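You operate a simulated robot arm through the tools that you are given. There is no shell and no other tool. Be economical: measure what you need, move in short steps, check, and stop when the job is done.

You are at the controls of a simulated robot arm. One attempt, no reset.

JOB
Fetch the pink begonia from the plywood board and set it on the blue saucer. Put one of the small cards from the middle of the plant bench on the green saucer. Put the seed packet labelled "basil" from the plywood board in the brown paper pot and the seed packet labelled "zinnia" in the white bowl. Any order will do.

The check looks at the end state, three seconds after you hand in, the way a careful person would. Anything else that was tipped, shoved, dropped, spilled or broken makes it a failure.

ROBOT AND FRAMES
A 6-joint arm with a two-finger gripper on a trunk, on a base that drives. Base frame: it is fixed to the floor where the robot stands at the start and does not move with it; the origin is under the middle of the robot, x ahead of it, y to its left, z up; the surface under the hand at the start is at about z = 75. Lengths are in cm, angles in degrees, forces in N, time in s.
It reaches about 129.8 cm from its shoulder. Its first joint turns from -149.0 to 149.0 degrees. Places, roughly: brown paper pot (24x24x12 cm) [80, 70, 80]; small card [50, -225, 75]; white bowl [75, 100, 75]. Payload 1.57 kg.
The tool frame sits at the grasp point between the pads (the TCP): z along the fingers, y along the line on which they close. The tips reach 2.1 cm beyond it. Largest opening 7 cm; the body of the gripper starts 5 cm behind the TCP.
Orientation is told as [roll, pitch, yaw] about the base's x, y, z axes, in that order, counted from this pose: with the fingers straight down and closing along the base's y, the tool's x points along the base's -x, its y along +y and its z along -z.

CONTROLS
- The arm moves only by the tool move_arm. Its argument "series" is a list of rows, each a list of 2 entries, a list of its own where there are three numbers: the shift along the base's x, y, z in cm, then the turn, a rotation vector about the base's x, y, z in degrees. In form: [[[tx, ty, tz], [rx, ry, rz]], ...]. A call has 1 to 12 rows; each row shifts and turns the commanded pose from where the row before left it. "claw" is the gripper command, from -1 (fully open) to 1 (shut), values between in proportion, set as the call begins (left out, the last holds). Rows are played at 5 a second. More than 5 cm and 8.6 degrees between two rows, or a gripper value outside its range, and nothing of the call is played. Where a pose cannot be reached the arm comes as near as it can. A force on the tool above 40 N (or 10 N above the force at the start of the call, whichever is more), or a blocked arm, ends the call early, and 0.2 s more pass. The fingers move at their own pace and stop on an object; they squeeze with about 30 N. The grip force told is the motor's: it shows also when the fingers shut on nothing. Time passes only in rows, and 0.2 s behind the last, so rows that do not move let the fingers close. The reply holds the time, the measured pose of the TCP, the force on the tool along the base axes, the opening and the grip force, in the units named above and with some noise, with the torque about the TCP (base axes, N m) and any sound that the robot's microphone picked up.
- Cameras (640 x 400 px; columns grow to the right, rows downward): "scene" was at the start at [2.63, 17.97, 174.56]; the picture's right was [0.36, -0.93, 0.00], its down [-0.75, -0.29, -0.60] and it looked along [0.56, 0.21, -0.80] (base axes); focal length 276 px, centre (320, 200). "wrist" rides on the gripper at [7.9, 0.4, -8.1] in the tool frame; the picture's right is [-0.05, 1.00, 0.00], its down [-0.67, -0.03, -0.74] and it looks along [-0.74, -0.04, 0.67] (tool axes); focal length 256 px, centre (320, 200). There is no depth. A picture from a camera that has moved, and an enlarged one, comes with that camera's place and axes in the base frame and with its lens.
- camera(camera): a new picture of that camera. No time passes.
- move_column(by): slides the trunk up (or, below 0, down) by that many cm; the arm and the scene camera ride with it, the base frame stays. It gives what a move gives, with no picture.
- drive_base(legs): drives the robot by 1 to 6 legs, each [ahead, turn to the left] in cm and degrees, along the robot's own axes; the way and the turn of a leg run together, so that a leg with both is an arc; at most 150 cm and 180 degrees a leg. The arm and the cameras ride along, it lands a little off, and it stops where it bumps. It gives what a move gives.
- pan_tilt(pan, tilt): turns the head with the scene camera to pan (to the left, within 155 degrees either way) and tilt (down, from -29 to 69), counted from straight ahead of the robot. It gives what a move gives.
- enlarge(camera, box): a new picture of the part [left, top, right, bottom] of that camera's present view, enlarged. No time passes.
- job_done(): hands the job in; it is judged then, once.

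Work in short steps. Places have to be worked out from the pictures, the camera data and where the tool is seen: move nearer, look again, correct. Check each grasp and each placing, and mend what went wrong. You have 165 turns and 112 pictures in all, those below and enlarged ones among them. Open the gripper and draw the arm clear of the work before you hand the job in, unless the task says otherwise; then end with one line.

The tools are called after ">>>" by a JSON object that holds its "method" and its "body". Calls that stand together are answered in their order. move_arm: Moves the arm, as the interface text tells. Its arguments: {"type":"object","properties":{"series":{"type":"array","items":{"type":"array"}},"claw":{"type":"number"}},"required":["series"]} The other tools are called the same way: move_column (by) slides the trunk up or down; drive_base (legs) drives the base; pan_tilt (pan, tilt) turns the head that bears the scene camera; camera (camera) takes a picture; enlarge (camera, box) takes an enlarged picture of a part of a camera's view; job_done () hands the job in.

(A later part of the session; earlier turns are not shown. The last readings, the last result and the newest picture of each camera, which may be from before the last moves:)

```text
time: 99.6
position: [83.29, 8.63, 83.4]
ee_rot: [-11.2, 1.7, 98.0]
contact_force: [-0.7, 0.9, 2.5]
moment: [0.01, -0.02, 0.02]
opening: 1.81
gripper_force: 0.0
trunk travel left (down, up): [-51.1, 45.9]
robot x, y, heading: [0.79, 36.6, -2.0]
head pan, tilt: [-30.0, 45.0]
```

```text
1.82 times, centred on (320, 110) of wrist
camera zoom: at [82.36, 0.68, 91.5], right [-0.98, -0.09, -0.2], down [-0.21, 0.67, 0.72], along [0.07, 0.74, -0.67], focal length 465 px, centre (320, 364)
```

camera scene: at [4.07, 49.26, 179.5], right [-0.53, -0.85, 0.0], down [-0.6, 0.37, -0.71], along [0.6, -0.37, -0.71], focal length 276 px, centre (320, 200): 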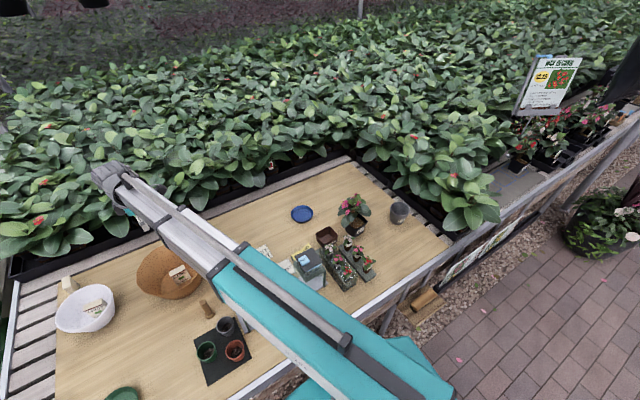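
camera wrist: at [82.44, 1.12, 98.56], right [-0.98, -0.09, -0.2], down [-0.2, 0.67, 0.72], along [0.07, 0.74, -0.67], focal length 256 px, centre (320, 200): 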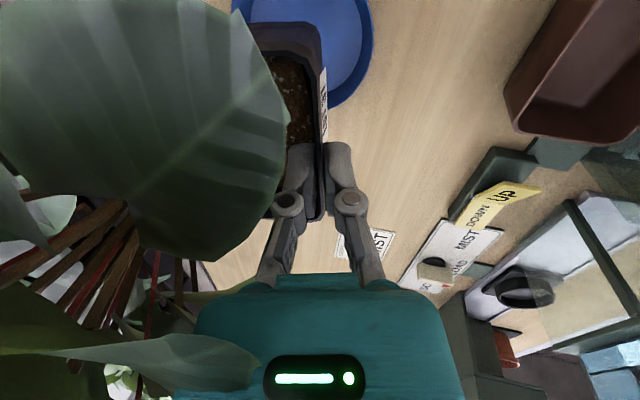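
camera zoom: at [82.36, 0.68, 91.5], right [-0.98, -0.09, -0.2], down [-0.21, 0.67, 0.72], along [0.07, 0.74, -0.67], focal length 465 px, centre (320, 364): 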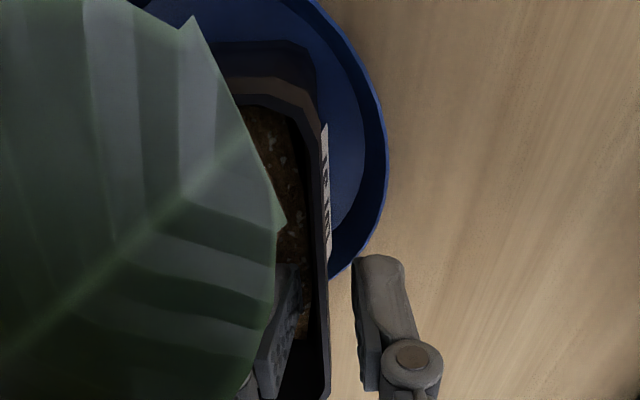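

Released. I'll withdraw along the tilted finger axis (up and slightly back) to stay clear of the leaves.

>>> {"method": "move_arm", "body": {"series": [[[-0.19, 0, 1], [0, 0, 0]], [[-0.19, 0, 1], [0, 0, 0]], [[-0.5, 0, 1.5], [0, 0, 0]], [[-1, 0, 2], [0, 0, 0]], [[-2, 0, 2], [0, 0, 0]], [[-3, 0, 2], [0, 0, 0]], [[-3, 0, 3], [0, 0, 0]], [[-3, 0, 3], [0, 0, 0]], [[0, 0, 0], [0, 0, 0]]], "claw": 0.5}}

>>> {"method": "enlarge", "body": {"camera": "scene", "box": [270, 80, 430, 220]}}

>>> {"method": "camera", "body": {"camera": "wrist"}}

```text
time: 101.6
position: [70.93, 8.28, 83.36]
ee_rot: [-11.2, 1.6, 98.1]
contact_force: [1.4, 0.4, 0.3]
moment: [0.02, -0.04, 0.02]
opening: 1.82
gripper_force: 0.6
out of reach, approached as far as the arm can: row 1, 2, 3, 4, 5, 6, 7, 8
trunk travel left (down, up): [-51.1, 45.9]
robot x, y, heading: [0.63, 36.53, -1.8]
head pan, tilt: [-30.0, 45.0]
```

```text
2.86 times, centred on (350, 150) of scene
camera zoom: at [4.06, 49.24, 149.84], right [-0.53, -0.85, 0.0], down [-0.6, 0.37, -0.71], along [0.6, -0.37, -0.71], focal length 790 px, centre (234, 343)
```

zoom: 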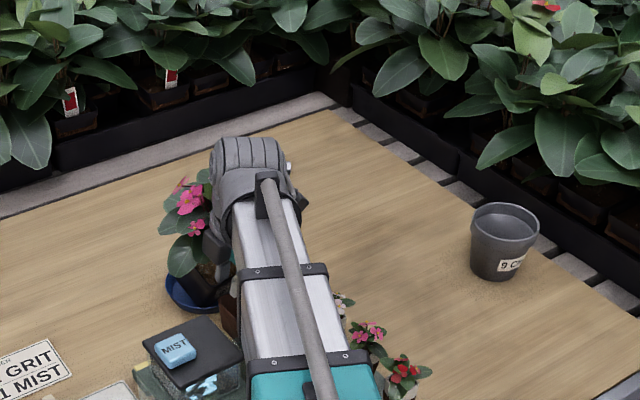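

```text
39 pictures are left
camera wrist: at [70.02, 0.39, 91.49], right [-0.98, -0.09, -0.2], down [-0.21, 0.67, 0.72], along [0.07, 0.74, -0.67], focal length 256 px, centre (320, 200)
```

wrist: 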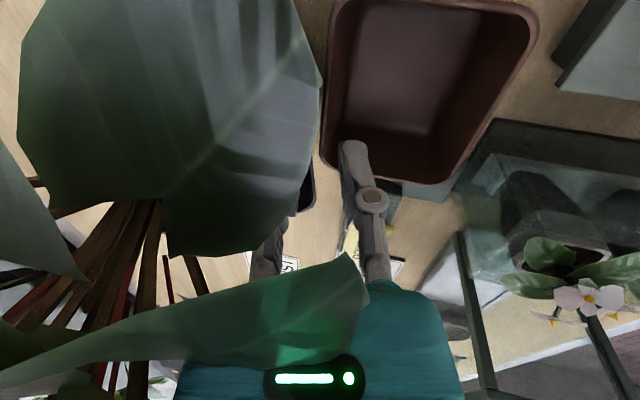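

The arm couldn't rise here (its height follows the trunk), so that move slid the pot, and apparently the saucer, about 12 cm toward me. The plant is still upright, so I'll regrip the wall before anything else, and from now on lift only with the trunk.

>>> {"method": "move_arm", "body": {"series": [[[0, 0, 0], [0, 0, 0]], [[0, 0, 0], [0, 0, 0]], [[0, 0, 0], [0, 0, 0]]], "claw": 1}}

>>> {"method": "camera", "body": {"camera": "wrist"}}

```text
time: 102.4
position: [70.88, 8.32, 83.36]
ee_rot: [-11.4, 1.7, 98.0]
contact_force: [3.5, 0.7, 5.9]
moment: [-0.08, -0.35, 0.04]
opening: 0.61
gripper_force: 30.2
trunk travel left (down, up): [-51.1, 45.9]
robot x, y, heading: [1.22, 36.52, -1.7]
head pan, tilt: [-30.0, 45.0]
```

```text
38 pictures are left
camera wrist: at [70.02, 0.41, 91.52], right [-0.98, -0.09, -0.2], down [-0.21, 0.67, 0.72], along [0.07, 0.74, -0.67], focal length 256 px, centre (320, 200)
```

wrist: 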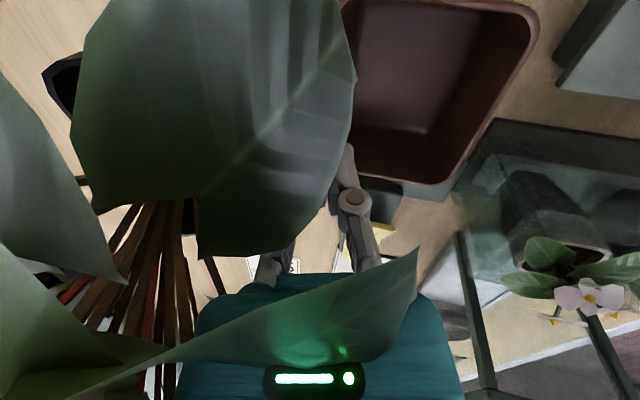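

The wall is gripped again. I'll lift 8 cm with the trunk and inspect the plant and saucer.

>>> {"method": "move_column", "body": {"by": 8}}

>>> {"method": "enlarge", "body": {"camera": "scene", "box": [270, 80, 430, 220]}}

>>> {"method": "camera", "body": {"camera": "wrist"}}

```text
time: 103.5
position: [70.91, 8.38, 91.3]
ee_rot: [-11.3, 1.7, 98.0]
contact_force: [-0.2, 0.5, -2.8]
moment: [0.04, 0.12, -0.01]
opening: 0.59
gripper_force: 30.0
trunk travel left (down, up): [-59.1, 37.9]
robot x, y, heading: [0.87, 36.62, -1.8]
head pan, tilt: [-30.0, 45.0]
```

```text
2.86 times, centred on (350, 150) of scene
camera zoom: at [4.1, 49.23, 157.84], right [-0.53, -0.85, 0.0], down [-0.6, 0.37, -0.71], along [0.6, -0.37, -0.71], focal length 790 px, centre (234, 343)
```

zoom: 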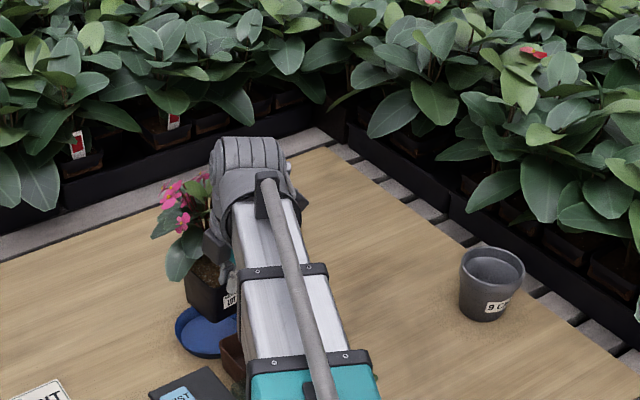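

```text
36 pictures are left
camera wrist: at [70.05, 0.38, 99.47], right [-0.98, -0.09, -0.2], down [-0.2, 0.67, 0.72], along [0.07, 0.74, -0.67], focal length 256 px, centre (320, 200)
```

wrist: 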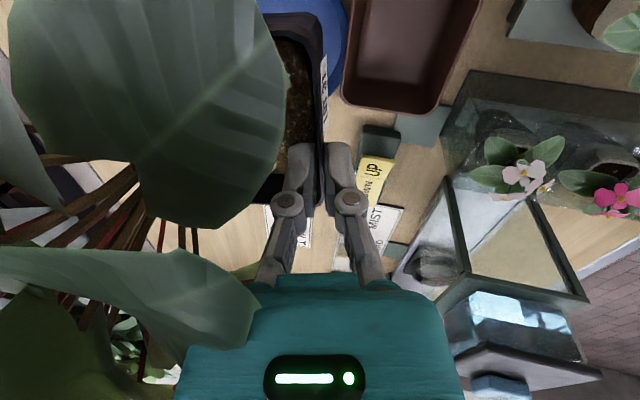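

The pot is still held as before; the saucer now sits at about (76.8, 7.9), not touching the dish, against an original (87.6, 8). I'll lower the pot just clear of the saucer floor and use its base to push the saucer back by its far rim.

>>> {"method": "move_arm", "body": {"series": [[[1.7, 0.2, 0], [0, 0, 0]], [[0, 0, 0], [0, 0, 0]]], "claw": 1}}

>>> {"method": "move_column", "body": {"by": -6}}

>>> {"method": "enlarge", "body": {"camera": "wrist", "box": [200, 0, 420, 160]}}

>>> {"method": "enlarge", "body": {"camera": "scene", "box": [290, 100, 370, 200]}}

```text
time: 104.2
position: [72.54, 8.63, 91.34]
ee_rot: [-11.3, 1.8, 98.1]
contact_force: [1.1, 0.2, -1.9]
moment: [0.02, 0.13, -0.03]
opening: 0.57
gripper_force: 30.0
trunk travel left (down, up): [-59.1, 37.9]
robot x, y, heading: [0.86, 36.66, -1.7]
head pan, tilt: [-30.0, 45.0]
```

```text
time: 105.2
position: [72.59, 8.6, 85.34]
ee_rot: [-11.2, 1.7, 97.9]
contact_force: [0.0, 0.3, -1.5]
moment: [-0.01, 0.12, 0.0]
opening: 0.59
gripper_force: 30.1
trunk travel left (down, up): [-53.1, 43.9]
robot x, y, heading: [0.71, 36.33, -1.8]
head pan, tilt: [-30.0, 45.0]
```

```text
2.50 times, centred on (310, 80) of wrist
camera zoom: at [71.69, 0.66, 93.48], right [-0.98, -0.09, -0.2], down [-0.2, 0.67, 0.72], along [0.07, 0.74, -0.67], focal length 640 px, centre (345, 500)
```

zoom: 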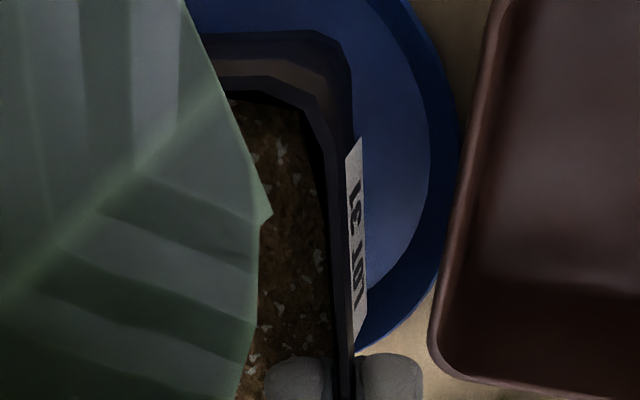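

```text
4.00 times, centred on (330, 150) of scene
camera zoom: at [4.08, 49.23, 151.84], right [-0.53, -0.85, 0.0], down [-0.6, 0.37, -0.71], along [0.6, -0.37, -0.71], focal length 1106 px, centre (280, 400)
```

zoom: 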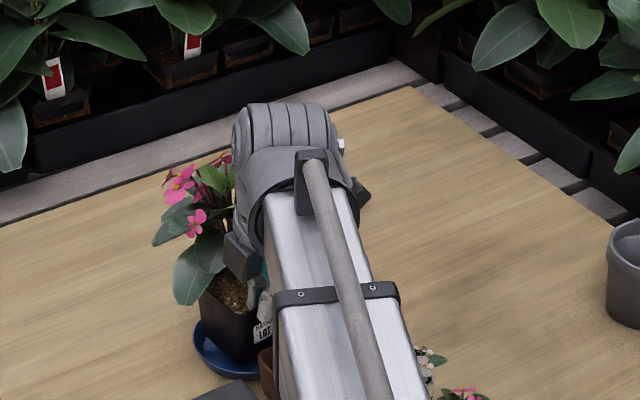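

The pot is centred over the saucer as before, and the dish looks undisturbed. I'll lower until just above the floor and push +x slowly.

>>> {"method": "move_column", "body": {"by": -1.3}}

>>> {"method": "move_arm", "body": {"series": [[[1, 0, 0], [0, 0, 0]], [[1, 0, 0], [0, 0, 0]], [[1, 0, 0], [0, 0, 0]], [[1, 0, 0], [0, 0, 0]], [[0, 0, 0], [0, 0, 0]]], "claw": 1}}

>>> {"method": "enlarge", "body": {"camera": "wrist", "box": [200, 0, 420, 160]}}

```text
time: 105.8
position: [72.44, 8.59, 84.17]
ee_rot: [-11.3, 1.7, 98.0]
contact_force: [-3.9, -2.7, 13.1]
moment: [-0.43, -0.07, -0.05]
opening: 0.61
gripper_force: 29.9
trunk travel left (down, up): [-51.8, 45.2]
robot x, y, heading: [0.93, 36.53, -1.9]
head pan, tilt: [-30.0, 45.0]
```

```text
time: 107.0
position: [76.33, 8.74, 84.13]
ee_rot: [-11.4, 1.7, 98.0]
contact_force: [-4.3, -0.6, 13.3]
moment: [-0.27, -0.07, -0.05]
opening: 0.61
gripper_force: 30.1
trunk travel left (down, up): [-51.8, 45.2]
robot x, y, heading: [0.75, 36.4, -1.6]
head pan, tilt: [-30.0, 45.0]
```

```text
2.50 times, centred on (310, 80) of wrist
camera zoom: at [75.52, 0.79, 92.31], right [-0.98, -0.09, -0.2], down [-0.21, 0.67, 0.72], along [0.07, 0.74, -0.67], focal length 640 px, centre (345, 500)
```

zoom: 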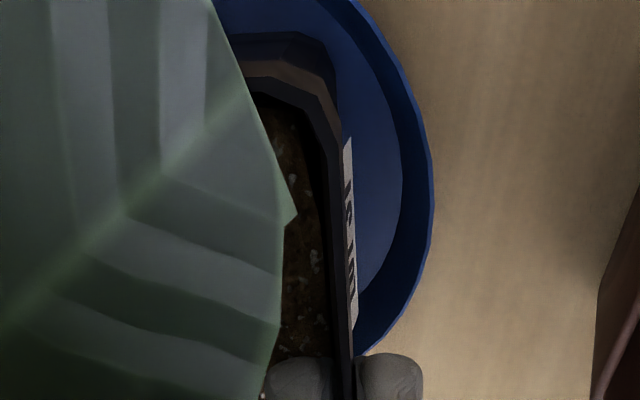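

The saucer is moving along with the pot; its centre is now about 81.2, so I'll continue 6.3 cm.

>>> {"method": "move_arm", "body": {"series": [[[1, 0, 0], [0, 0, 0]], [[1, 0, 0], [0, 0, 0]], [[1, 0, 0], [0, 0, 0]], [[1, 0, 0], [0, 0, 0]], [[1, 0, 0], [0, 0, 0]], [[1, 0, 0], [0, 0, 0]], [[0.3, 0, 0], [0, 0, 0]], [[0, 0, 0], [0, 0, 0]]], "claw": 1}}

>>> {"method": "enlarge", "body": {"camera": "wrist", "box": [200, 0, 420, 160]}}

>>> {"method": "enlarge", "body": {"camera": "scene", "box": [290, 100, 370, 200]}}

```text
time: 108.8
position: [82.73, 8.67, 84.18]
ee_rot: [-11.2, 1.7, 98.1]
contact_force: [-4.6, 0.5, 12.6]
moment: [-0.19, -0.06, -0.03]
opening: 0.61
gripper_force: 30.1
trunk travel left (down, up): [-51.8, 45.2]
robot x, y, heading: [0.86, 36.32, -1.8]
head pan, tilt: [-30.0, 45.0]
```

```text
2.50 times, centred on (310, 80) of wrist
camera zoom: at [81.85, 0.7, 92.31], right [-0.98, -0.09, -0.2], down [-0.21, 0.67, 0.72], along [0.07, 0.74, -0.67], focal length 640 px, centre (345, 500)
```

zoom: 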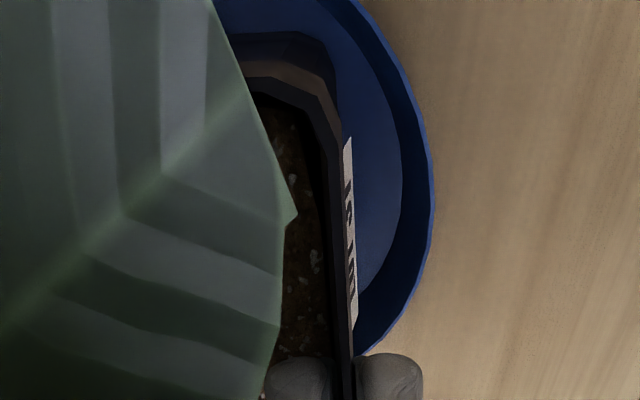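

```text
4.00 times, centred on (330, 150) of scene
camera zoom: at [3.88, 49.29, 150.55], right [-0.53, -0.85, 0.0], down [-0.6, 0.37, -0.71], along [0.6, -0.37, -0.71], focal length 1106 px, centre (280, 400)
```

zoom: 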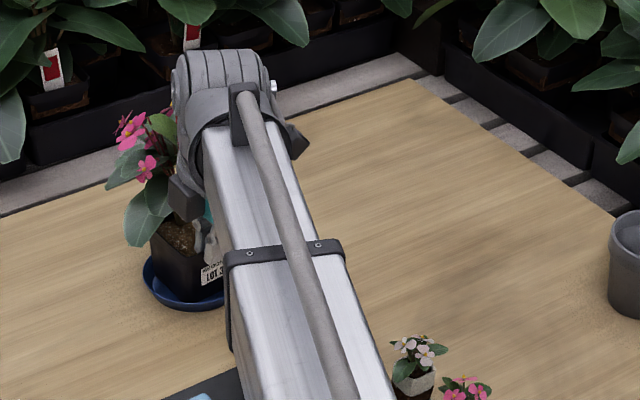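

The saucer is back near (87.5, 8). The pot may be riding on the rim's inner slope, as contact came 0.6 cm early, so I'll lift slightly, shift the pot +0.5 in x, and lower again while watching the contact height.

>>> {"method": "move_column", "body": {"by": 1.2}}

>>> {"method": "move_arm", "body": {"series": [[[0.5, 0, 0], [0, 0, 0]], [[0, 0, 0], [0, 0, 0]]], "claw": 1}}

>>> {"method": "move_column", "body": {"by": -0.9}}

>>> {"method": "move_column", "body": {"by": -0.3}}

```text
time: 109.4
position: [82.9, 8.66, 85.14]
ee_rot: [-11.2, 1.8, 98.1]
contact_force: [-0.6, 0.5, -1.8]
moment: [0.02, 0.1, 0.01]
opening: 0.61
gripper_force: 30.0
trunk travel left (down, up): [-53.0, 44.0]
robot x, y, heading: [0.99, 36.47, -2.0]
head pan, tilt: [-30.0, 45.0]
```

```text
time: 110.0
position: [83.39, 8.62, 85.39]
ee_rot: [-11.2, 1.7, 97.9]
contact_force: [-0.5, -0.7, -2.1]
moment: [0.0, 0.13, 0.01]
opening: 0.61
gripper_force: 30.1
trunk travel left (down, up): [-53.0, 44.0]
robot x, y, heading: [1.34, 36.54, -1.8]
head pan, tilt: [-30.0, 45.0]
```

```text
time: 110.5
position: [83.34, 8.67, 84.37]
ee_rot: [-11.2, 1.6, 98.1]
contact_force: [-1.5, -0.4, 3.1]
moment: [-0.09, 0.03, -0.06]
opening: 0.61
gripper_force: 30.1
trunk travel left (down, up): [-52.1, 44.9]
robot x, y, heading: [0.56, 36.59, -1.7]
head pan, tilt: [-30.0, 45.0]
```

```text
time: 111.1
position: [83.27, 8.73, 84.12]
ee_rot: [-11.3, 1.8, 97.9]
contact_force: [-4.1, -1.1, 11.9]
moment: [-0.28, -0.06, -0.07]
opening: 0.59
gripper_force: 30.2
trunk travel left (down, up): [-51.8, 45.2]
robot x, y, heading: [1.23, 36.64, -1.8]
head pan, tilt: [-30.0, 45.0]
```

Contact is at the same height, so it's probably just a shallower regrip. I'll zoom in to check that the pot sits level on the saucer.

>>> {"method": "enlarge", "body": {"camera": "scene", "box": [312, 140, 352, 184]}}

```text
9.09 times, centred on (332, 162) of scene
camera zoom: at [3.9, 49.27, 150.56], right [-0.53, -0.85, 0.0], down [-0.6, 0.37, -0.71], along [0.6, -0.37, -0.71], focal length 2513 px, centre (211, 546)
```

zoom: 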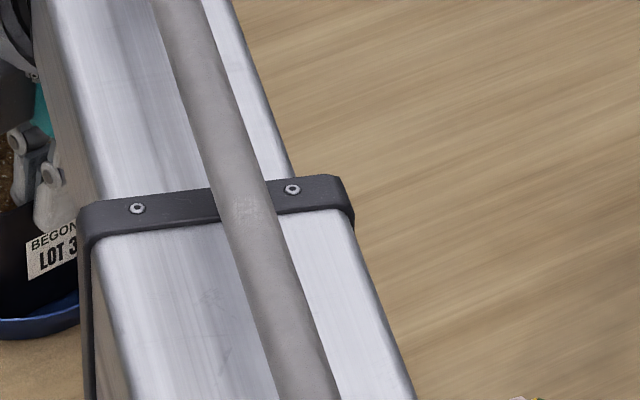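

>>> {"method": "enlarge", "body": {"camera": "scene", "box": [265, 135, 329, 175]}}

```text
10.00 times, centred on (297, 155) of scene
camera zoom: at [3.9, 49.27, 150.56], right [-0.53, -0.85, 0.0], down [-0.6, 0.37, -0.71], along [0.6, -0.37, -0.71], focal length 2764 px, centre (550, 650)
```

zoom: 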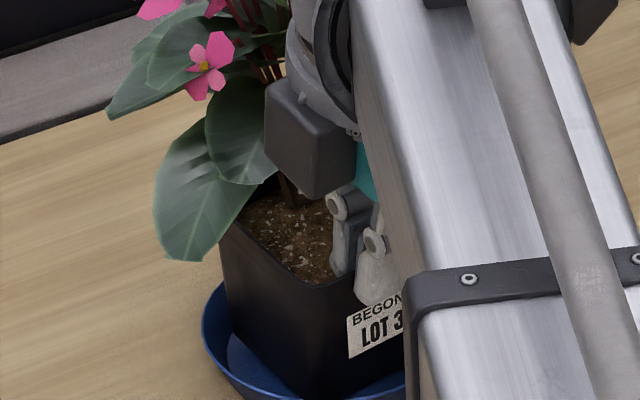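

The pot looks level inside the saucer. I'll unload a little, open the fingers and rise straight up with the trunk only.

>>> {"method": "move_column", "body": {"by": 0.15}}

>>> {"method": "move_arm", "body": {"series": [[[0, 0, 0], [0, 0, 0]], [[0, 0, 0], [0, 0, 0]], [[0, 0, 0], [0, 0, 0]], [[0, 0, 0], [0, 0, 0]]], "claw": 0.5}}

>>> {"method": "move_column", "body": {"by": 2.5}}

>>> {"method": "camera", "body": {"camera": "wrist"}}

```text
time: 111.6
position: [83.32, 8.76, 84.22]
ee_rot: [-11.3, 1.6, 98.0]
contact_force: [-1.3, -0.7, 1.6]
moment: [-0.11, -0.04, -0.06]
opening: 0.59
gripper_force: 29.8
trunk travel left (down, up): [-52.0, 45.0]
robot x, y, heading: [1.14, 36.1, -1.8]
head pan, tilt: [-30.0, 45.0]
```

```text
time: 112.6
position: [83.48, 8.55, 84.18]
ee_rot: [-11.1, 1.7, 98.0]
contact_force: [0.4, -0.7, -0.2]
moment: [-0.01, -0.04, -0.04]
opening: 1.75
gripper_force: 0.1
trunk travel left (down, up): [-52.0, 45.0]
robot x, y, heading: [1.03, 36.63, -1.6]
head pan, tilt: [-30.0, 45.0]
```

```text
time: 113.3
position: [83.24, 8.66, 86.75]
ee_rot: [-11.2, 1.7, 98.0]
contact_force: [0.0, 0.8, 0.1]
moment: [0.01, 0.02, 0.03]
opening: 1.78
gripper_force: 0.0
trunk travel left (down, up): [-54.5, 42.5]
robot x, y, heading: [0.86, 36.74, -1.9]
head pan, tilt: [-30.0, 45.0]
```

```text
28 pictures are left
camera wrist: at [82.48, 0.66, 94.84], right [-0.98, -0.09, -0.2], down [-0.21, 0.67, 0.72], along [0.07, 0.74, -0.67], focal length 256 px, centre (320, 200)
```

wrist: 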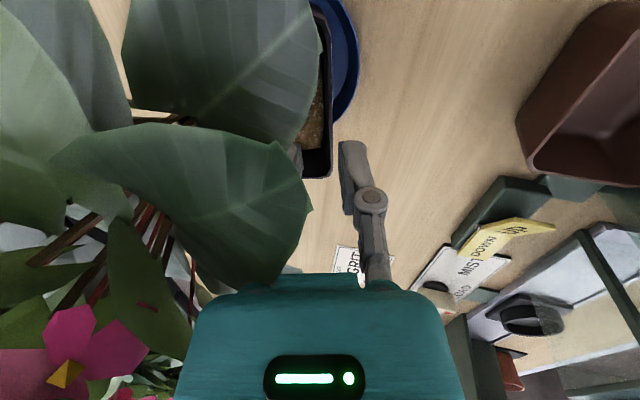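

The fingers are clear of the pot and it stayed put. I'll rise 16 cm, back away over the free board, and check.

>>> {"method": "move_column", "body": {"by": 20}}

>>> {"method": "move_arm", "body": {"series": [[[-4.5, 0, 0], [0, 8, 0]], [[-4.5, 0, 0], [0, 3, 0]], [[-4.5, 0, 0], [0, 0, 0]], [[-4.5, 0, 0], [0, 0, 0]], [[-4.5, 0, 0], [0, 0, 0]], [[0, 0, 0], [0, 0, 0]]]}}

>>> {"method": "enlarge", "body": {"camera": "scene", "box": [260, 130, 420, 260]}}

```text
time: 115.5
position: [83.44, 8.65, 106.69]
ee_rot: [-11.2, 1.7, 98.0]
contact_force: [-0.1, -0.9, 0.4]
moment: [-0.03, 0.01, 0.01]
opening: 1.73
gripper_force: 0.0
trunk travel left (down, up): [-74.5, 22.5]
robot x, y, heading: [1.02, 36.43, -1.8]
head pan, tilt: [-30.0, 45.0]
```

```text
time: 116.8
position: [60.74, 8.59, 106.39]
ee_rot: [-0.3, 0.1, 98.2]
contact_force: [-0.3, -0.5, 0.3]
moment: [-0.02, 0.0, 0.0]
opening: 1.73
gripper_force: 0.0
out of reach, approached as far as the arm can: row 1
trunk travel left (down, up): [-74.5, 22.5]
robot x, y, heading: [0.82, 36.44, -1.7]
head pan, tilt: [-30.0, 45.0]
```

```text
3.08 times, centred on (340, 195) of scene
camera zoom: at [4.05, 49.23, 173.19], right [-0.53, -0.85, 0.0], down [-0.6, 0.37, -0.71], along [0.6, -0.37, -0.71], focal length 850 px, centre (258, 215)
```

zoom: 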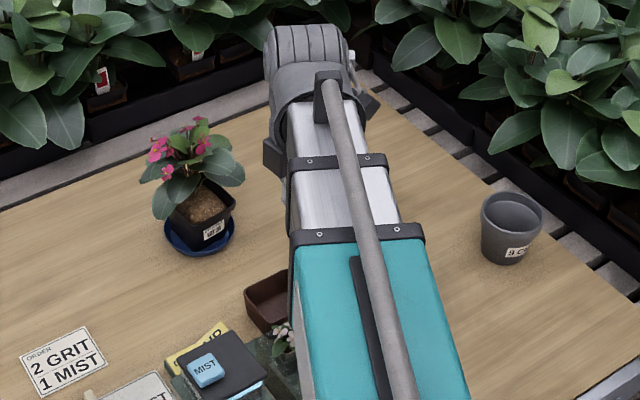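

The begonia stands on the saucer. I'll zoom in to confirm it sits flat inside the rim.

>>> {"method": "enlarge", "body": {"camera": "scene", "box": [269, 165, 333, 205]}}

```text
10.00 times, centred on (301, 185) of scene
camera zoom: at [4.05, 49.23, 173.19], right [-0.53, -0.85, 0.0], down [-0.6, 0.37, -0.71], along [0.6, -0.37, -0.71], focal length 2764 px, centre (510, 350)
```

zoom: 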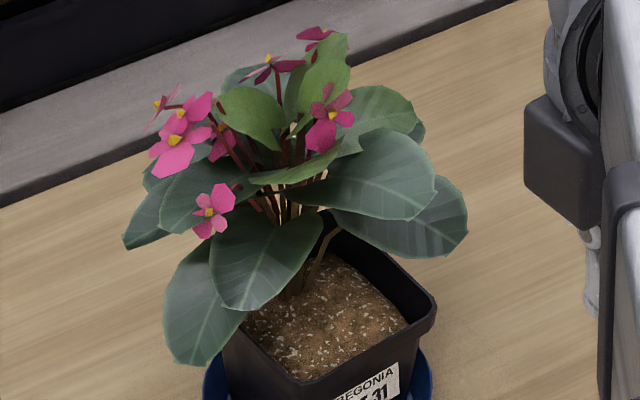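

The begonia sits flat inside the saucer rim. Next is the card: I'll raise the trunk, tuck the arm in front of the body and turn the gripper back to yaw 0.

>>> {"method": "move_column", "body": {"by": 10}}

>>> {"method": "move_arm", "body": {"series": [[[-1.3, 2.2, 0], [0, 0, -8.2]], [[-1.3, 2.2, 0], [0, 0, -8.2]], [[-1.3, 2.2, 0], [0, 0, -8.2]], [[-1.3, 2.2, 0], [0, 0, -8.2]], [[-1.3, 2.2, 0], [0, 0, -8.2]], [[-1.3, 2.2, 0], [0, 0, -8.2]], [[-1.3, 2.2, 0], [0, 0, -8.2]], [[-1.3, 2.2, 0], [0, 0, -8.2]], [[-1.3, 2.2, 0], [0, 0, -8.2]], [[-1.3, 2.2, 0], [0, 0, -8.2]], [[-1.3, 2.2, 0], [0, 0, -8.2]], [[-1.3, 2.2, 0], [0, 0, -8.2]]], "claw": -1}}

>>> {"method": "pan_tilt", "body": {"pan": -80, "tilt": 40}}

>>> {"method": "camera", "body": {"camera": "scene"}}

```text
time: 118.2
position: [60.72, 8.78, 116.29]
ee_rot: [-0.2, 0.1, 98.1]
contact_force: [0.4, -0.3, 0.3]
moment: [0.01, -0.01, 0.01]
opening: 1.76
gripper_force: 0.0
trunk travel left (down, up): [-84.5, 12.5]
robot x, y, heading: [0.67, 35.99, -1.7]
head pan, tilt: [-30.0, 45.0]
```

```text
time: 120.8
position: [54.56, 33.56, 116.25]
ee_rot: [-0.4, 0.2, -0.3]
contact_force: [-0.2, -0.2, 0.0]
moment: [0.01, -0.01, -0.01]
opening: 6.98
gripper_force: 0.1
out of reach, approached as far as the arm can: row 7, 8, 9, 10, 11, 12
trunk travel left (down, up): [-84.5, 12.5]
robot x, y, heading: [0.89, 36.46, -1.7]
head pan, tilt: [-30.0, 45.0]
```

```text
time: 122.0
position: [54.53, 33.6, 116.37]
ee_rot: [-0.3, 0.2, -0.1]
contact_force: [0.5, 0.2, 0.2]
moment: [0.0, -0.02, 0.03]
opening: 7.02
gripper_force: 0.0
trunk travel left (down, up): [-84.5, 12.5]
robot x, y, heading: [0.96, 36.47, -1.8]
head pan, tilt: [-80.0, 40.0]
```

```text
25 pictures are left
camera scene: at [-1.63, 45.11, 183.92], right [-0.99, -0.14, 0.0], down [-0.09, 0.64, -0.77], along [0.11, -0.76, -0.64], focal length 276 px, centre (320, 200)
```

scene: 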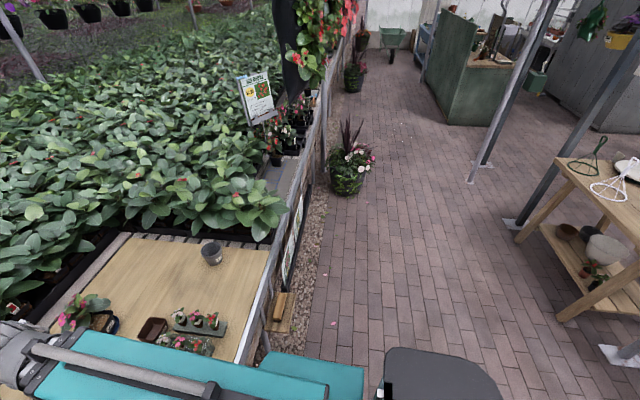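

The floor is clear apart from a planter near (4, -189). I'll detour via (-60, -150) and (-60, -235), then turn to face the bench.

>>> {"method": "drive_base", "body": {"legs": [[0, -106.4], [98, 0], [98, 0], [0, 18.2], [80, 0], [0, 90]]}}

>>> {"method": "pan_tilt", "body": {"pan": 5, "tilt": 40}}

>>> {"method": "camera", "body": {"camera": "scene"}}

```text
time: 152.8
position: [-4.96, -238.31, 116.31]
ee_rot: [-0.3, 0.1, 1.2]
contact_force: [-0.1, -0.7, -0.3]
moment: [0.01, 0.02, -0.01]
opening: 6.99
gripper_force: 0.1
trunk travel left (down, up): [-84.5, 12.5]
robot x, y, heading: [-58.58, -236.99, -0.2]
head pan, tilt: [-80.0, 40.0]
```

```text
time: 154.4
position: [-4.93, -238.32, 116.32]
ee_rot: [-0.4, 0.2, 1.3]
contact_force: [-0.9, -0.4, -0.1]
moment: [0.02, 0.0, -0.01]
opening: 7.0
gripper_force: 0.1
trunk travel left (down, up): [-84.5, 12.5]
robot x, y, heading: [-58.79, -236.9, -0.5]
head pan, tilt: [5.0, 40.0]
```

```text
24 pictures are left
camera scene: at [-54.36, -219.29, 183.92], right [0.08, -1.0, 0.0], down [-0.64, -0.05, -0.77], along [0.76, 0.06, -0.64], focal length 276 px, centre (320, 200)
```

scene: 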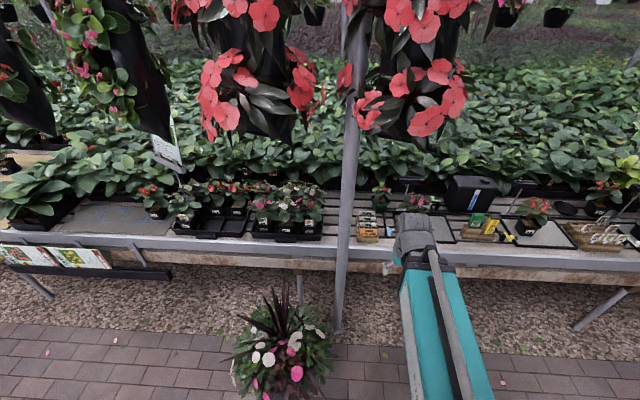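

A pole stands at about (31, -225), and card-like things lie around (51, -237). I'll zoom in there.

>>> {"method": "enlarge", "body": {"camera": "scene", "box": [330, 170, 490, 270]}}

```text
4.00 times, centred on (410, 220) of scene
camera zoom: at [-54.36, -219.29, 183.92], right [0.08, -1.0, 0.0], down [-0.64, -0.05, -0.77], along [0.76, 0.06, -0.64], focal length 1106 px, centre (-40, 120)
```

zoom: 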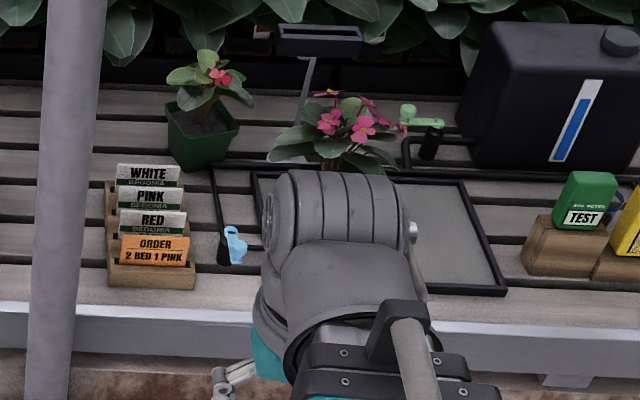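

It's a stepped rack with WHITE / PINK / RED begonia cards and an ORDER card, near (51, -237). To stay clear of the planter and pole I'll drive to about (-27, -255) and face the bench.

>>> {"method": "drive_base", "body": {"legs": [[0, -30], [36, 0], [0, 30.3]]}}

>>> {"method": "move_column", "body": {"by": -8}}

>>> {"method": "move_arm", "body": {"series": [[[1, 4.2, 0], [0, 0, 0]], [[1, 4.2, 0], [0, 0, 0]], [[1, 4.2, 0], [0, 0, 0]], [[1, 4.2, 0], [0, 0, 0]], [[0, 0, 0], [0, 0, 0]]], "claw": -1}}

>>> {"method": "camera", "body": {"camera": "wrist"}}

>>> {"method": "camera", "body": {"camera": "scene"}}

```text
time: 161.3
position: [26.57, -256.98, 116.35]
ee_rot: [-0.5, 0.1, 2.2]
contact_force: [-0.3, -0.2, 1.2]
moment: [0.0, -0.04, -0.04]
opening: 6.98
gripper_force: 0.0
trunk travel left (down, up): [-84.5, 12.5]
robot x, y, heading: [-27.48, -256.07, 0.6]
head pan, tilt: [5.0, 40.0]
```

```text
time: 162.5
position: [26.63, -257.05, 108.32]
ee_rot: [-0.3, 0.1, 2.1]
contact_force: [0.5, 0.1, -0.3]
moment: [0.01, -0.03, 0.01]
opening: 7.02
gripper_force: 0.1
trunk travel left (down, up): [-76.5, 20.5]
robot x, y, heading: [-27.24, -255.85, 0.5]
head pan, tilt: [5.0, 40.0]
```

```text
time: 163.7
position: [30.81, -240.12, 108.3]
ee_rot: [-0.4, 0.2, 2.1]
contact_force: [0.8, 1.0, -0.1]
moment: [-0.02, -0.01, 0.03]
opening: 6.98
gripper_force: 0.1
trunk travel left (down, up): [-76.5, 20.5]
robot x, y, heading: [-26.85, -256.43, 0.4]
head pan, tilt: [5.0, 40.0]
```

```text
22 pictures are left
camera wrist: at [22.89, -239.93, 116.52], right [0.02, 1.0, -0.01], down [0.67, -0.01, 0.74], along [0.74, -0.02, -0.67], focal length 256 px, centre (320, 200)
```

wrist: 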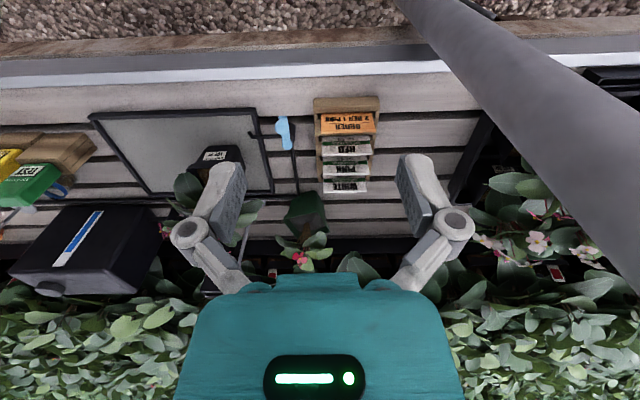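

```text
21 pictures are left
camera scene: at [-23.0, -238.39, 175.92], right [0.1, -1.0, 0.0], down [-0.64, -0.06, -0.77], along [0.76, 0.07, -0.64], focal length 276 px, centre (320, 200)
```

scene: 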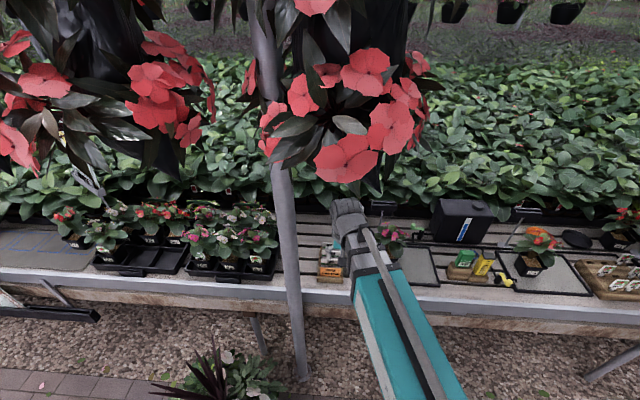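

The rack lies at x≈43–58, y≈-236, with hanging flowers above it, so I'll stay low. I'll lower the trunk 12 cm and look closely at the cards.

>>> {"method": "move_column", "body": {"by": -12}}

>>> {"method": "move_arm", "body": {"series": [[[1.5, 4.2, 0], [0, 0, 0]], [[1.5, 0, 0], [0, 0, 0]], [[0, 0, 0], [0, 0, 0]]], "claw": -1}}

>>> {"method": "enlarge", "body": {"camera": "wrist", "box": [220, 70, 420, 220]}}

```text
time: 165.2
position: [30.88, -240.06, 96.42]
ee_rot: [-0.3, 0.2, 2.1]
contact_force: [0.4, 0.1, 0.2]
moment: [0.02, -0.02, -0.02]
opening: 6.98
gripper_force: 0.3
trunk travel left (down, up): [-64.5, 32.5]
robot x, y, heading: [-26.93, -256.13, 0.6]
head pan, tilt: [5.0, 40.0]
```

```text
time: 166.0
position: [33.81, -235.9, 96.41]
ee_rot: [-0.2, 0.2, 2.1]
contact_force: [-0.2, -1.2, 0.7]
moment: [0.02, 0.01, 0.02]
opening: 6.98
gripper_force: 0.0
trunk travel left (down, up): [-64.5, 32.5]
robot x, y, heading: [-27.38, -255.93, 0.5]
head pan, tilt: [5.0, 40.0]
```

```text
2.67 times, centred on (320, 145) of wrist
camera zoom: at [25.84, -235.79, 104.52], right [0.02, 1.0, -0.01], down [0.67, -0.01, 0.74], along [0.74, -0.02, -0.67], focal length 683 px, centre (320, 347)
```

zoom: 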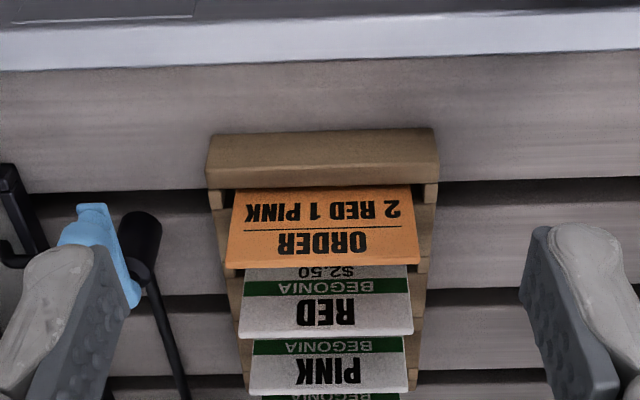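

The cards stand about 4.3 cm apart, tops near z≈82, roughly 8 cm wide and centred at y≈-236; RED should be near x≈50. I'll yaw 90° and move above RED for a side-on look.

>>> {"method": "move_arm", "body": {"series": [[[0, 0, 0], [0, 0, 8]], [[0, 0, 0], [0, 0, 8]], [[0, 0, 0], [0, 0, 8]], [[0, 0, 0], [0, 0, 8]], [[0, 0, 0], [0, 0, 8]], [[0, 0, 0], [0, 0, 8]], [[0, 0, 0], [0, 0, 8]], [[0, 0, 0], [0, 0, 8]], [[0, 0, 0], [0, 0, 8]], [[0, 0, 0], [0, 0, 8]], [[0, 0, 0], [0, 0, 8]]], "claw": 0}}

>>> {"method": "move_arm", "body": {"series": [[[4, 0, 0], [0, 0, 0]], [[4, 0, 0], [0, 0, 0]], [[4, 0, 0], [0, 0, 0]], [[4, 0, 0], [0, 0, 0]], [[0, 0, 0], [0, 0, 0]]]}}

>>> {"method": "enlarge", "body": {"camera": "wrist", "box": [200, 0, 440, 200]}}

```text
time: 168.4
position: [33.97, -235.86, 96.33]
ee_rot: [-0.3, 0.2, 90.2]
contact_force: [-0.4, 0.0, -0.7]
moment: [-0.03, 0.01, 0.02]
opening: 3.51
gripper_force: 0.0
trunk travel left (down, up): [-64.5, 32.5]
robot x, y, heading: [-26.95, -256.14, 0.5]
head pan, tilt: [5.0, 40.0]
```

```text
time: 169.6
position: [49.99, -235.9, 96.37]
ee_rot: [-0.4, 0.1, 90.1]
contact_force: [-0.3, 0.6, -0.3]
moment: [-0.03, 0.0, 0.0]
opening: 3.52
gripper_force: 0.1
trunk travel left (down, up): [-64.5, 32.5]
robot x, y, heading: [-26.83, -255.55, 0.4]
head pan, tilt: [5.0, 40.0]
```

```text
2.00 times, centred on (320, 100) of wrist
camera zoom: at [49.51, -243.85, 104.5], right [-1.0, 0.05, -0.01], down [0.03, 0.67, 0.74], along [0.04, 0.74, -0.67], focal length 512 px, centre (320, 400)
```

zoom: 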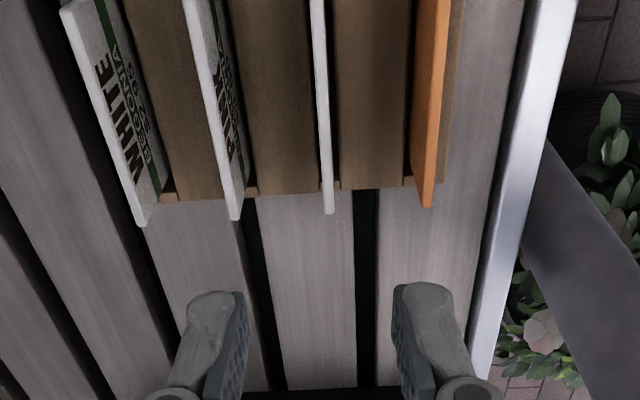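

RED is almost exactly under the fingers (x≈49.8, y from -240 to -232), vertical, with 4.4 cm to its neighbours. I'll lower to TCP≈82.4 and grip its top.

>>> {"method": "move_arm", "body": {"series": [[[-0.2, -0.2, 0], [0, 0, 0]], [[0, 0, 0], [0, 0, 0]]], "claw": 0}}

>>> {"method": "move_column", "body": {"by": -12}}

>>> {"method": "enlarge", "body": {"camera": "wrist", "box": [180, 0, 460, 240]}}

```text
time: 170.2
position: [49.64, -235.92, 96.26]
ee_rot: [-0.3, 0.3, 90.1]
contact_force: [-0.4, 0.0, 0.0]
moment: [0.0, -0.01, 0.01]
opening: 3.51
gripper_force: 0.0
trunk travel left (down, up): [-64.5, 32.5]
robot x, y, heading: [-26.94, -256.41, 0.7]
head pan, tilt: [5.0, 40.0]
```

```text
time: 171.7
position: [49.78, -236.04, 84.44]
ee_rot: [-0.3, 0.1, 90.0]
contact_force: [0.5, 0.4, -0.2]
moment: [-0.02, -0.02, 0.02]
opening: 3.5
gripper_force: 0.1
trunk travel left (down, up): [-52.5, 44.5]
robot x, y, heading: [-26.92, -256.1, 0.7]
head pan, tilt: [5.0, 40.0]
```

```text
1.67 times, centred on (320, 120) of wrist
camera zoom: at [49.21, -244.0, 92.52], right [-1.0, 0.05, -0.01], down [0.03, 0.67, 0.74], along [0.04, 0.74, -0.67], focal length 427 px, centre (320, 333)
```

zoom: 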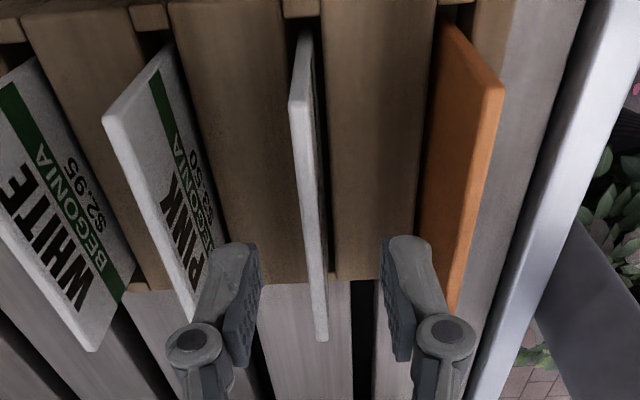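

The card is centred between the fingers, its top at z≈82.2. I'll lower 2.8 cm more and close.

>>> {"method": "move_column", "body": {"by": -2.8}}

>>> {"method": "move_arm", "body": {"series": [[[0, 0, 0], [0, 0, 0]], [[0, 0, 0], [0, 0, 0]], [[0, 0, 0], [0, 0, 0]]], "claw": 1}}

>>> {"method": "move_column", "body": {"by": 9}}

>>> {"method": "camera", "body": {"camera": "wrist"}}

```text
time: 172.4
position: [49.67, -235.99, 81.5]
ee_rot: [-0.3, 0.2, 90.1]
contact_force: [-0.3, 0.3, 0.6]
moment: [0.04, 0.01, -0.03]
opening: 3.51
gripper_force: 0.1
trunk travel left (down, up): [-49.7, 47.3]
robot x, y, heading: [-27.28, -256.06, 0.4]
head pan, tilt: [5.0, 40.0]
```

```text
time: 173.2
position: [49.62, -236.12, 81.54]
ee_rot: [-0.4, 0.2, 90.1]
contact_force: [-0.2, -0.2, 0.2]
moment: [0.0, -0.01, 0.02]
opening: 0.59
gripper_force: 30.2
trunk travel left (down, up): [-49.7, 47.3]
robot x, y, heading: [-26.88, -256.06, 0.6]
head pan, tilt: [5.0, 40.0]
```

```text
time: 174.4
position: [49.71, -236.14, 90.63]
ee_rot: [-0.3, 0.2, 90.1]
contact_force: [-0.6, 0.3, 0.6]
moment: [-0.01, 0.0, 0.0]
opening: 0.57
gripper_force: 30.4
trunk travel left (down, up): [-58.7, 38.3]
robot x, y, heading: [-27.16, -256.12, 0.3]
head pan, tilt: [5.0, 40.0]
```

```text
17 pictures are left
camera wrist: at [49.22, -244.0, 98.7], right [-1.0, 0.05, -0.01], down [0.03, 0.67, 0.74], along [0.04, 0.74, -0.67], focal length 256 px, centre (320, 200)
```

wrist: 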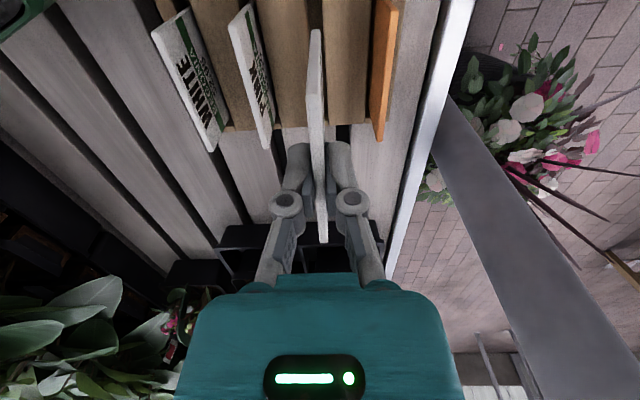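

The card is held and clear of the rack. I'll rise 3 cm, pull back from the bench below the hanging flowers, and return to the tucked pose.

>>> {"method": "move_column", "body": {"by": 3}}

>>> {"method": "move_arm", "body": {"series": [[[-4, -0.5, 0], [0, 0, 0]], [[-4, -0.5, 0], [0, 0, 0]], [[-4, -0.5, 0], [0, 0, 0]], [[-3, -2, 0], [0, 0, 0]], [[-1.5, -4, 0], [0, 0, 0]], [[-1, -4, 0], [0, 0, 0]], [[-1, -4, 0], [0, 0, 0]], [[0, -4, 0], [0, 0, 0]], [[0, 0, 0], [0, 0, 0]]], "claw": 1}}

>>> {"method": "drive_base", "body": {"legs": [[-35, 0]]}}

>>> {"method": "move_column", "body": {"by": 22}}

```text
time: 175.2
position: [49.69, -235.95, 93.55]
ee_rot: [-0.4, 0.1, 90.1]
contact_force: [-0.1, -0.2, -0.8]
moment: [0.0, -0.03, -0.03]
opening: 0.61
gripper_force: 29.6
trunk travel left (down, up): [-61.7, 35.3]
robot x, y, heading: [-27.13, -256.19, 0.5]
head pan, tilt: [5.0, 40.0]
```

```text
time: 177.2
position: [31.1, -255.74, 93.57]
ee_rot: [-0.2, 0.3, 90.1]
contact_force: [0.5, 0.1, -0.2]
moment: [0.0, 0.03, 0.04]
opening: 0.59
gripper_force: 29.4
trunk travel left (down, up): [-61.7, 35.3]
robot x, y, heading: [-26.79, -255.98, 0.5]
head pan, tilt: [5.0, 40.0]
```

```text
time: 179.9
position: [-4.7, -255.85, 93.53]
ee_rot: [-0.3, 0.2, 90.2]
contact_force: [0.0, 0.2, -0.2]
moment: [0.01, -0.03, 0.0]
opening: 0.61
gripper_force: 30.3
trunk travel left (down, up): [-61.7, 35.3]
robot x, y, heading: [-62.6, -256.65, 0.7]
head pan, tilt: [5.0, 40.0]
```

```text
time: 182.2
position: [-4.68, -255.83, 115.53]
ee_rot: [-0.3, 0.3, 90.1]
contact_force: [0.4, 1.5, -0.4]
moment: [0.0, 0.0, 0.01]
opening: 0.6
gripper_force: 30.3
trunk travel left (down, up): [-83.7, 13.3]
robot x, y, heading: [-62.87, -256.43, 0.5]
head pan, tilt: [5.0, 40.0]
```

Now I'll drive back along the same detour to near (-3, 45), facing the board.

>>> {"method": "drive_base", "body": {"legs": [[0, 89.4], [105, 0], [0, -16.7], [102, 0], [102, 0], [0, -73.3]]}}

>>> {"method": "pan_tilt", "body": {"pan": 40, "tilt": 50}}

>>> {"method": "camera", "body": {"camera": "scene"}}

```text
time: 212.7
position: [54.43, 47.44, 115.56]
ee_rot: [-0.3, 0.1, 90.2]
contact_force: [-0.2, 0.3, -0.1]
moment: [-0.01, 0.04, 0.0]
opening: 0.58
gripper_force: 29.7
trunk travel left (down, up): [-83.7, 13.3]
robot x, y, heading: [-3.68, 49.03, 0.9]
head pan, tilt: [5.0, 40.0]
```

```text
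time: 213.7
position: [54.42, 47.55, 115.54]
ee_rot: [-0.2, 0.3, 90.4]
contact_force: [-0.2, 0.1, 0.5]
moment: [0.02, 0.0, -0.03]
opening: 0.6
gripper_force: 30.4
trunk travel left (down, up): [-83.7, 13.3]
robot x, y, heading: [-3.81, 49.17, 1.0]
head pan, tilt: [40.0, 50.0]
```

```text
16 pictures are left
camera scene: at [-2.44, 71.13, 181.7], right [0.66, -0.75, 0.0], down [-0.58, -0.5, -0.64], along [0.48, 0.42, -0.77], focal length 276 px, centre (320, 200)
```

scene: 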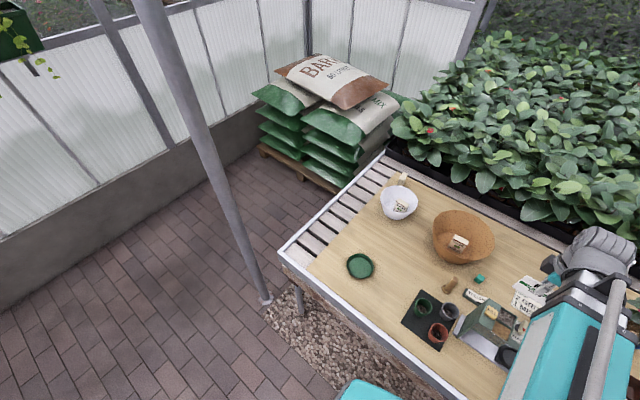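

Everything on the board is undisturbed, and the green saucer is at about (47.8, 93). I'll carry the card over, aiming about 1.5 cm to the near side so it can be laid down forward.

>>> {"method": "move_arm", "body": {"series": [[[-0.8, 4.5, 0], [0, 0, 0]], [[-0.8, 4.5, 0], [0, 0, 0]], [[-0.8, 4.5, 0], [0, 0, 0]], [[-0.8, 4.5, 0], [0, 0, 0]], [[-0.8, 4.5, 0], [0, 0, 0]], [[-0.8, 4.5, 0], [0, 0, 0]], [[-0.8, 4.5, 0], [0, 0, 0]], [[-0.8, 4.5, 0], [0, 0, 0]], [[-0.8, 4.5, 0], [0, 0, 0]], [[-0.8, 4.5, 0], [0, 0, 0]], [[0, 0, 0], [0, 0, 0]]], "claw": 1}}

>>> {"method": "move_column", "body": {"by": -14}}

>>> {"method": "camera", "body": {"camera": "wrist"}}

```text
time: 216.1
position: [46.29, 92.43, 115.53]
ee_rot: [-0.3, 0.3, 90.3]
contact_force: [-0.2, -1.0, 0.6]
moment: [0.0, 0.01, 0.0]
opening: 0.61
gripper_force: 29.4
trunk travel left (down, up): [-83.7, 13.3]
robot x, y, heading: [-3.55, 49.51, 1.3]
head pan, tilt: [40.0, 50.0]
```

```text
time: 217.8
position: [46.33, 92.48, 101.56]
ee_rot: [-0.3, 0.2, 90.2]
contact_force: [-0.3, -0.1, -0.1]
moment: [0.0, 0.02, -0.04]
opening: 0.62
gripper_force: 30.0
trunk travel left (down, up): [-69.7, 27.3]
robot x, y, heading: [-3.58, 49.14, 1.2]
head pan, tilt: [40.0, 50.0]
```

```text
15 pictures are left
camera wrist: at [45.87, 84.46, 109.72], right [-1.0, 0.05, -0.01], down [0.03, 0.67, 0.74], along [0.04, 0.74, -0.67], focal length 256 px, centre (320, 200)
```

wrist: 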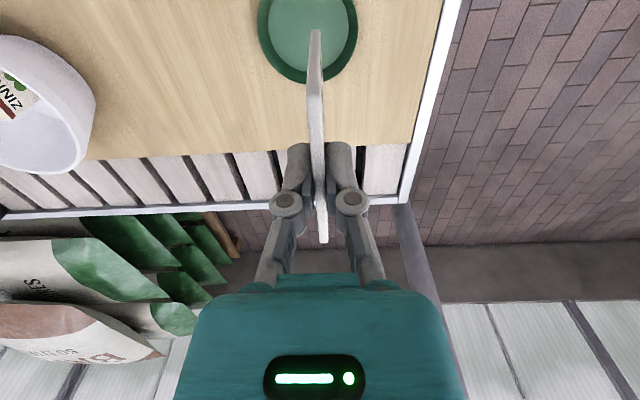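

The saucer centre is (47.75, 92.8). I'll nudge to (46.5, 93.1), lower to just above it, then creep down to contact.

>>> {"method": "move_arm", "body": {"series": [[[0.2, 0.6, 0], [0, 0, 0]], [[0, 0, 0], [0, 0, 0]]], "claw": 1}}

>>> {"method": "move_column", "body": {"by": -18.4}}

>>> {"method": "move_column", "body": {"by": -0.6}}

>>> {"method": "enlarge", "body": {"camera": "wrist", "box": [160, 0, 480, 200]}}

```text
time: 218.4
position: [46.47, 93.12, 101.52]
ee_rot: [-0.3, 0.2, 90.2]
contact_force: [-1.1, -0.3, -0.6]
moment: [0.01, -0.01, -0.01]
opening: 0.59
gripper_force: 29.5
trunk travel left (down, up): [-69.7, 27.3]
robot x, y, heading: [-3.59, 49.16, 1.2]
head pan, tilt: [40.0, 50.0]
```

```text
time: 220.4
position: [46.62, 93.0, 83.13]
ee_rot: [-0.3, 0.2, 90.2]
contact_force: [0.1, 0.4, 0.1]
moment: [0.01, 0.01, 0.01]
opening: 0.59
gripper_force: 30.0
trunk travel left (down, up): [-51.3, 45.7]
robot x, y, heading: [-3.42, 48.98, 1.0]
head pan, tilt: [40.0, 50.0]
```

```text
time: 221.0
position: [46.46, 93.12, 82.5]
ee_rot: [-0.4, 0.2, 90.3]
contact_force: [0.4, 0.3, 0.6]
moment: [0.01, 0.0, -0.01]
opening: 0.62
gripper_force: 30.3
trunk travel left (down, up): [-50.7, 46.3]
robot x, y, heading: [-3.18, 49.0, 1.1]
head pan, tilt: [40.0, 50.0]
```

```text
2.00 times, centred on (320, 100) of wrist
camera zoom: at [46.07, 85.06, 90.72], right [-1.0, 0.05, -0.01], down [0.03, 0.67, 0.74], along [0.04, 0.74, -0.67], focal length 512 px, centre (320, 400)
```

zoom: 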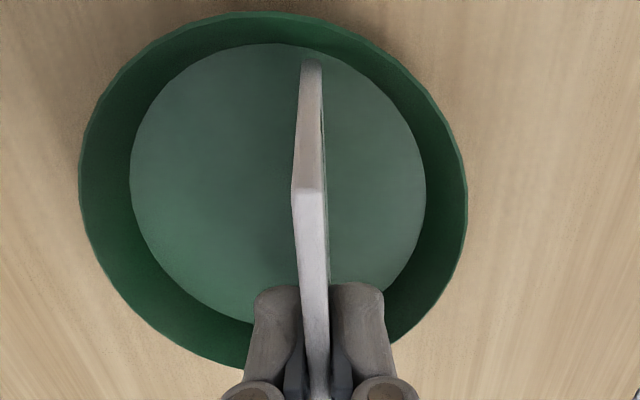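

The card is inside the saucer, its lower corner just short of the floor edge. I'll creep down.

>>> {"method": "move_column", "body": {"by": -0.5}}

>>> {"method": "move_column", "body": {"by": -0.4}}

```text
time: 221.5
position: [46.48, 92.99, 82.1]
ee_rot: [-0.3, 0.2, 90.2]
contact_force: [1.1, 0.5, -0.6]
moment: [0.02, 0.0, 0.03]
opening: 0.6
gripper_force: 29.6
trunk travel left (down, up): [-50.2, 46.8]
robot x, y, heading: [-3.69, 49.59, 1.0]
head pan, tilt: [40.0, 50.0]
```

```text
time: 222.0
position: [46.46, 92.94, 81.82]
ee_rot: [-0.5, 0.2, 90.3]
contact_force: [0.9, 2.2, 25.0]
moment: [0.09, -0.09, -0.01]
opening: 0.62
gripper_force: 30.0
trunk travel left (down, up): [-49.8, 47.2]
robot x, y, heading: [-3.81, 48.88, 0.8]
head pan, tilt: [40.0, 50.0]
```

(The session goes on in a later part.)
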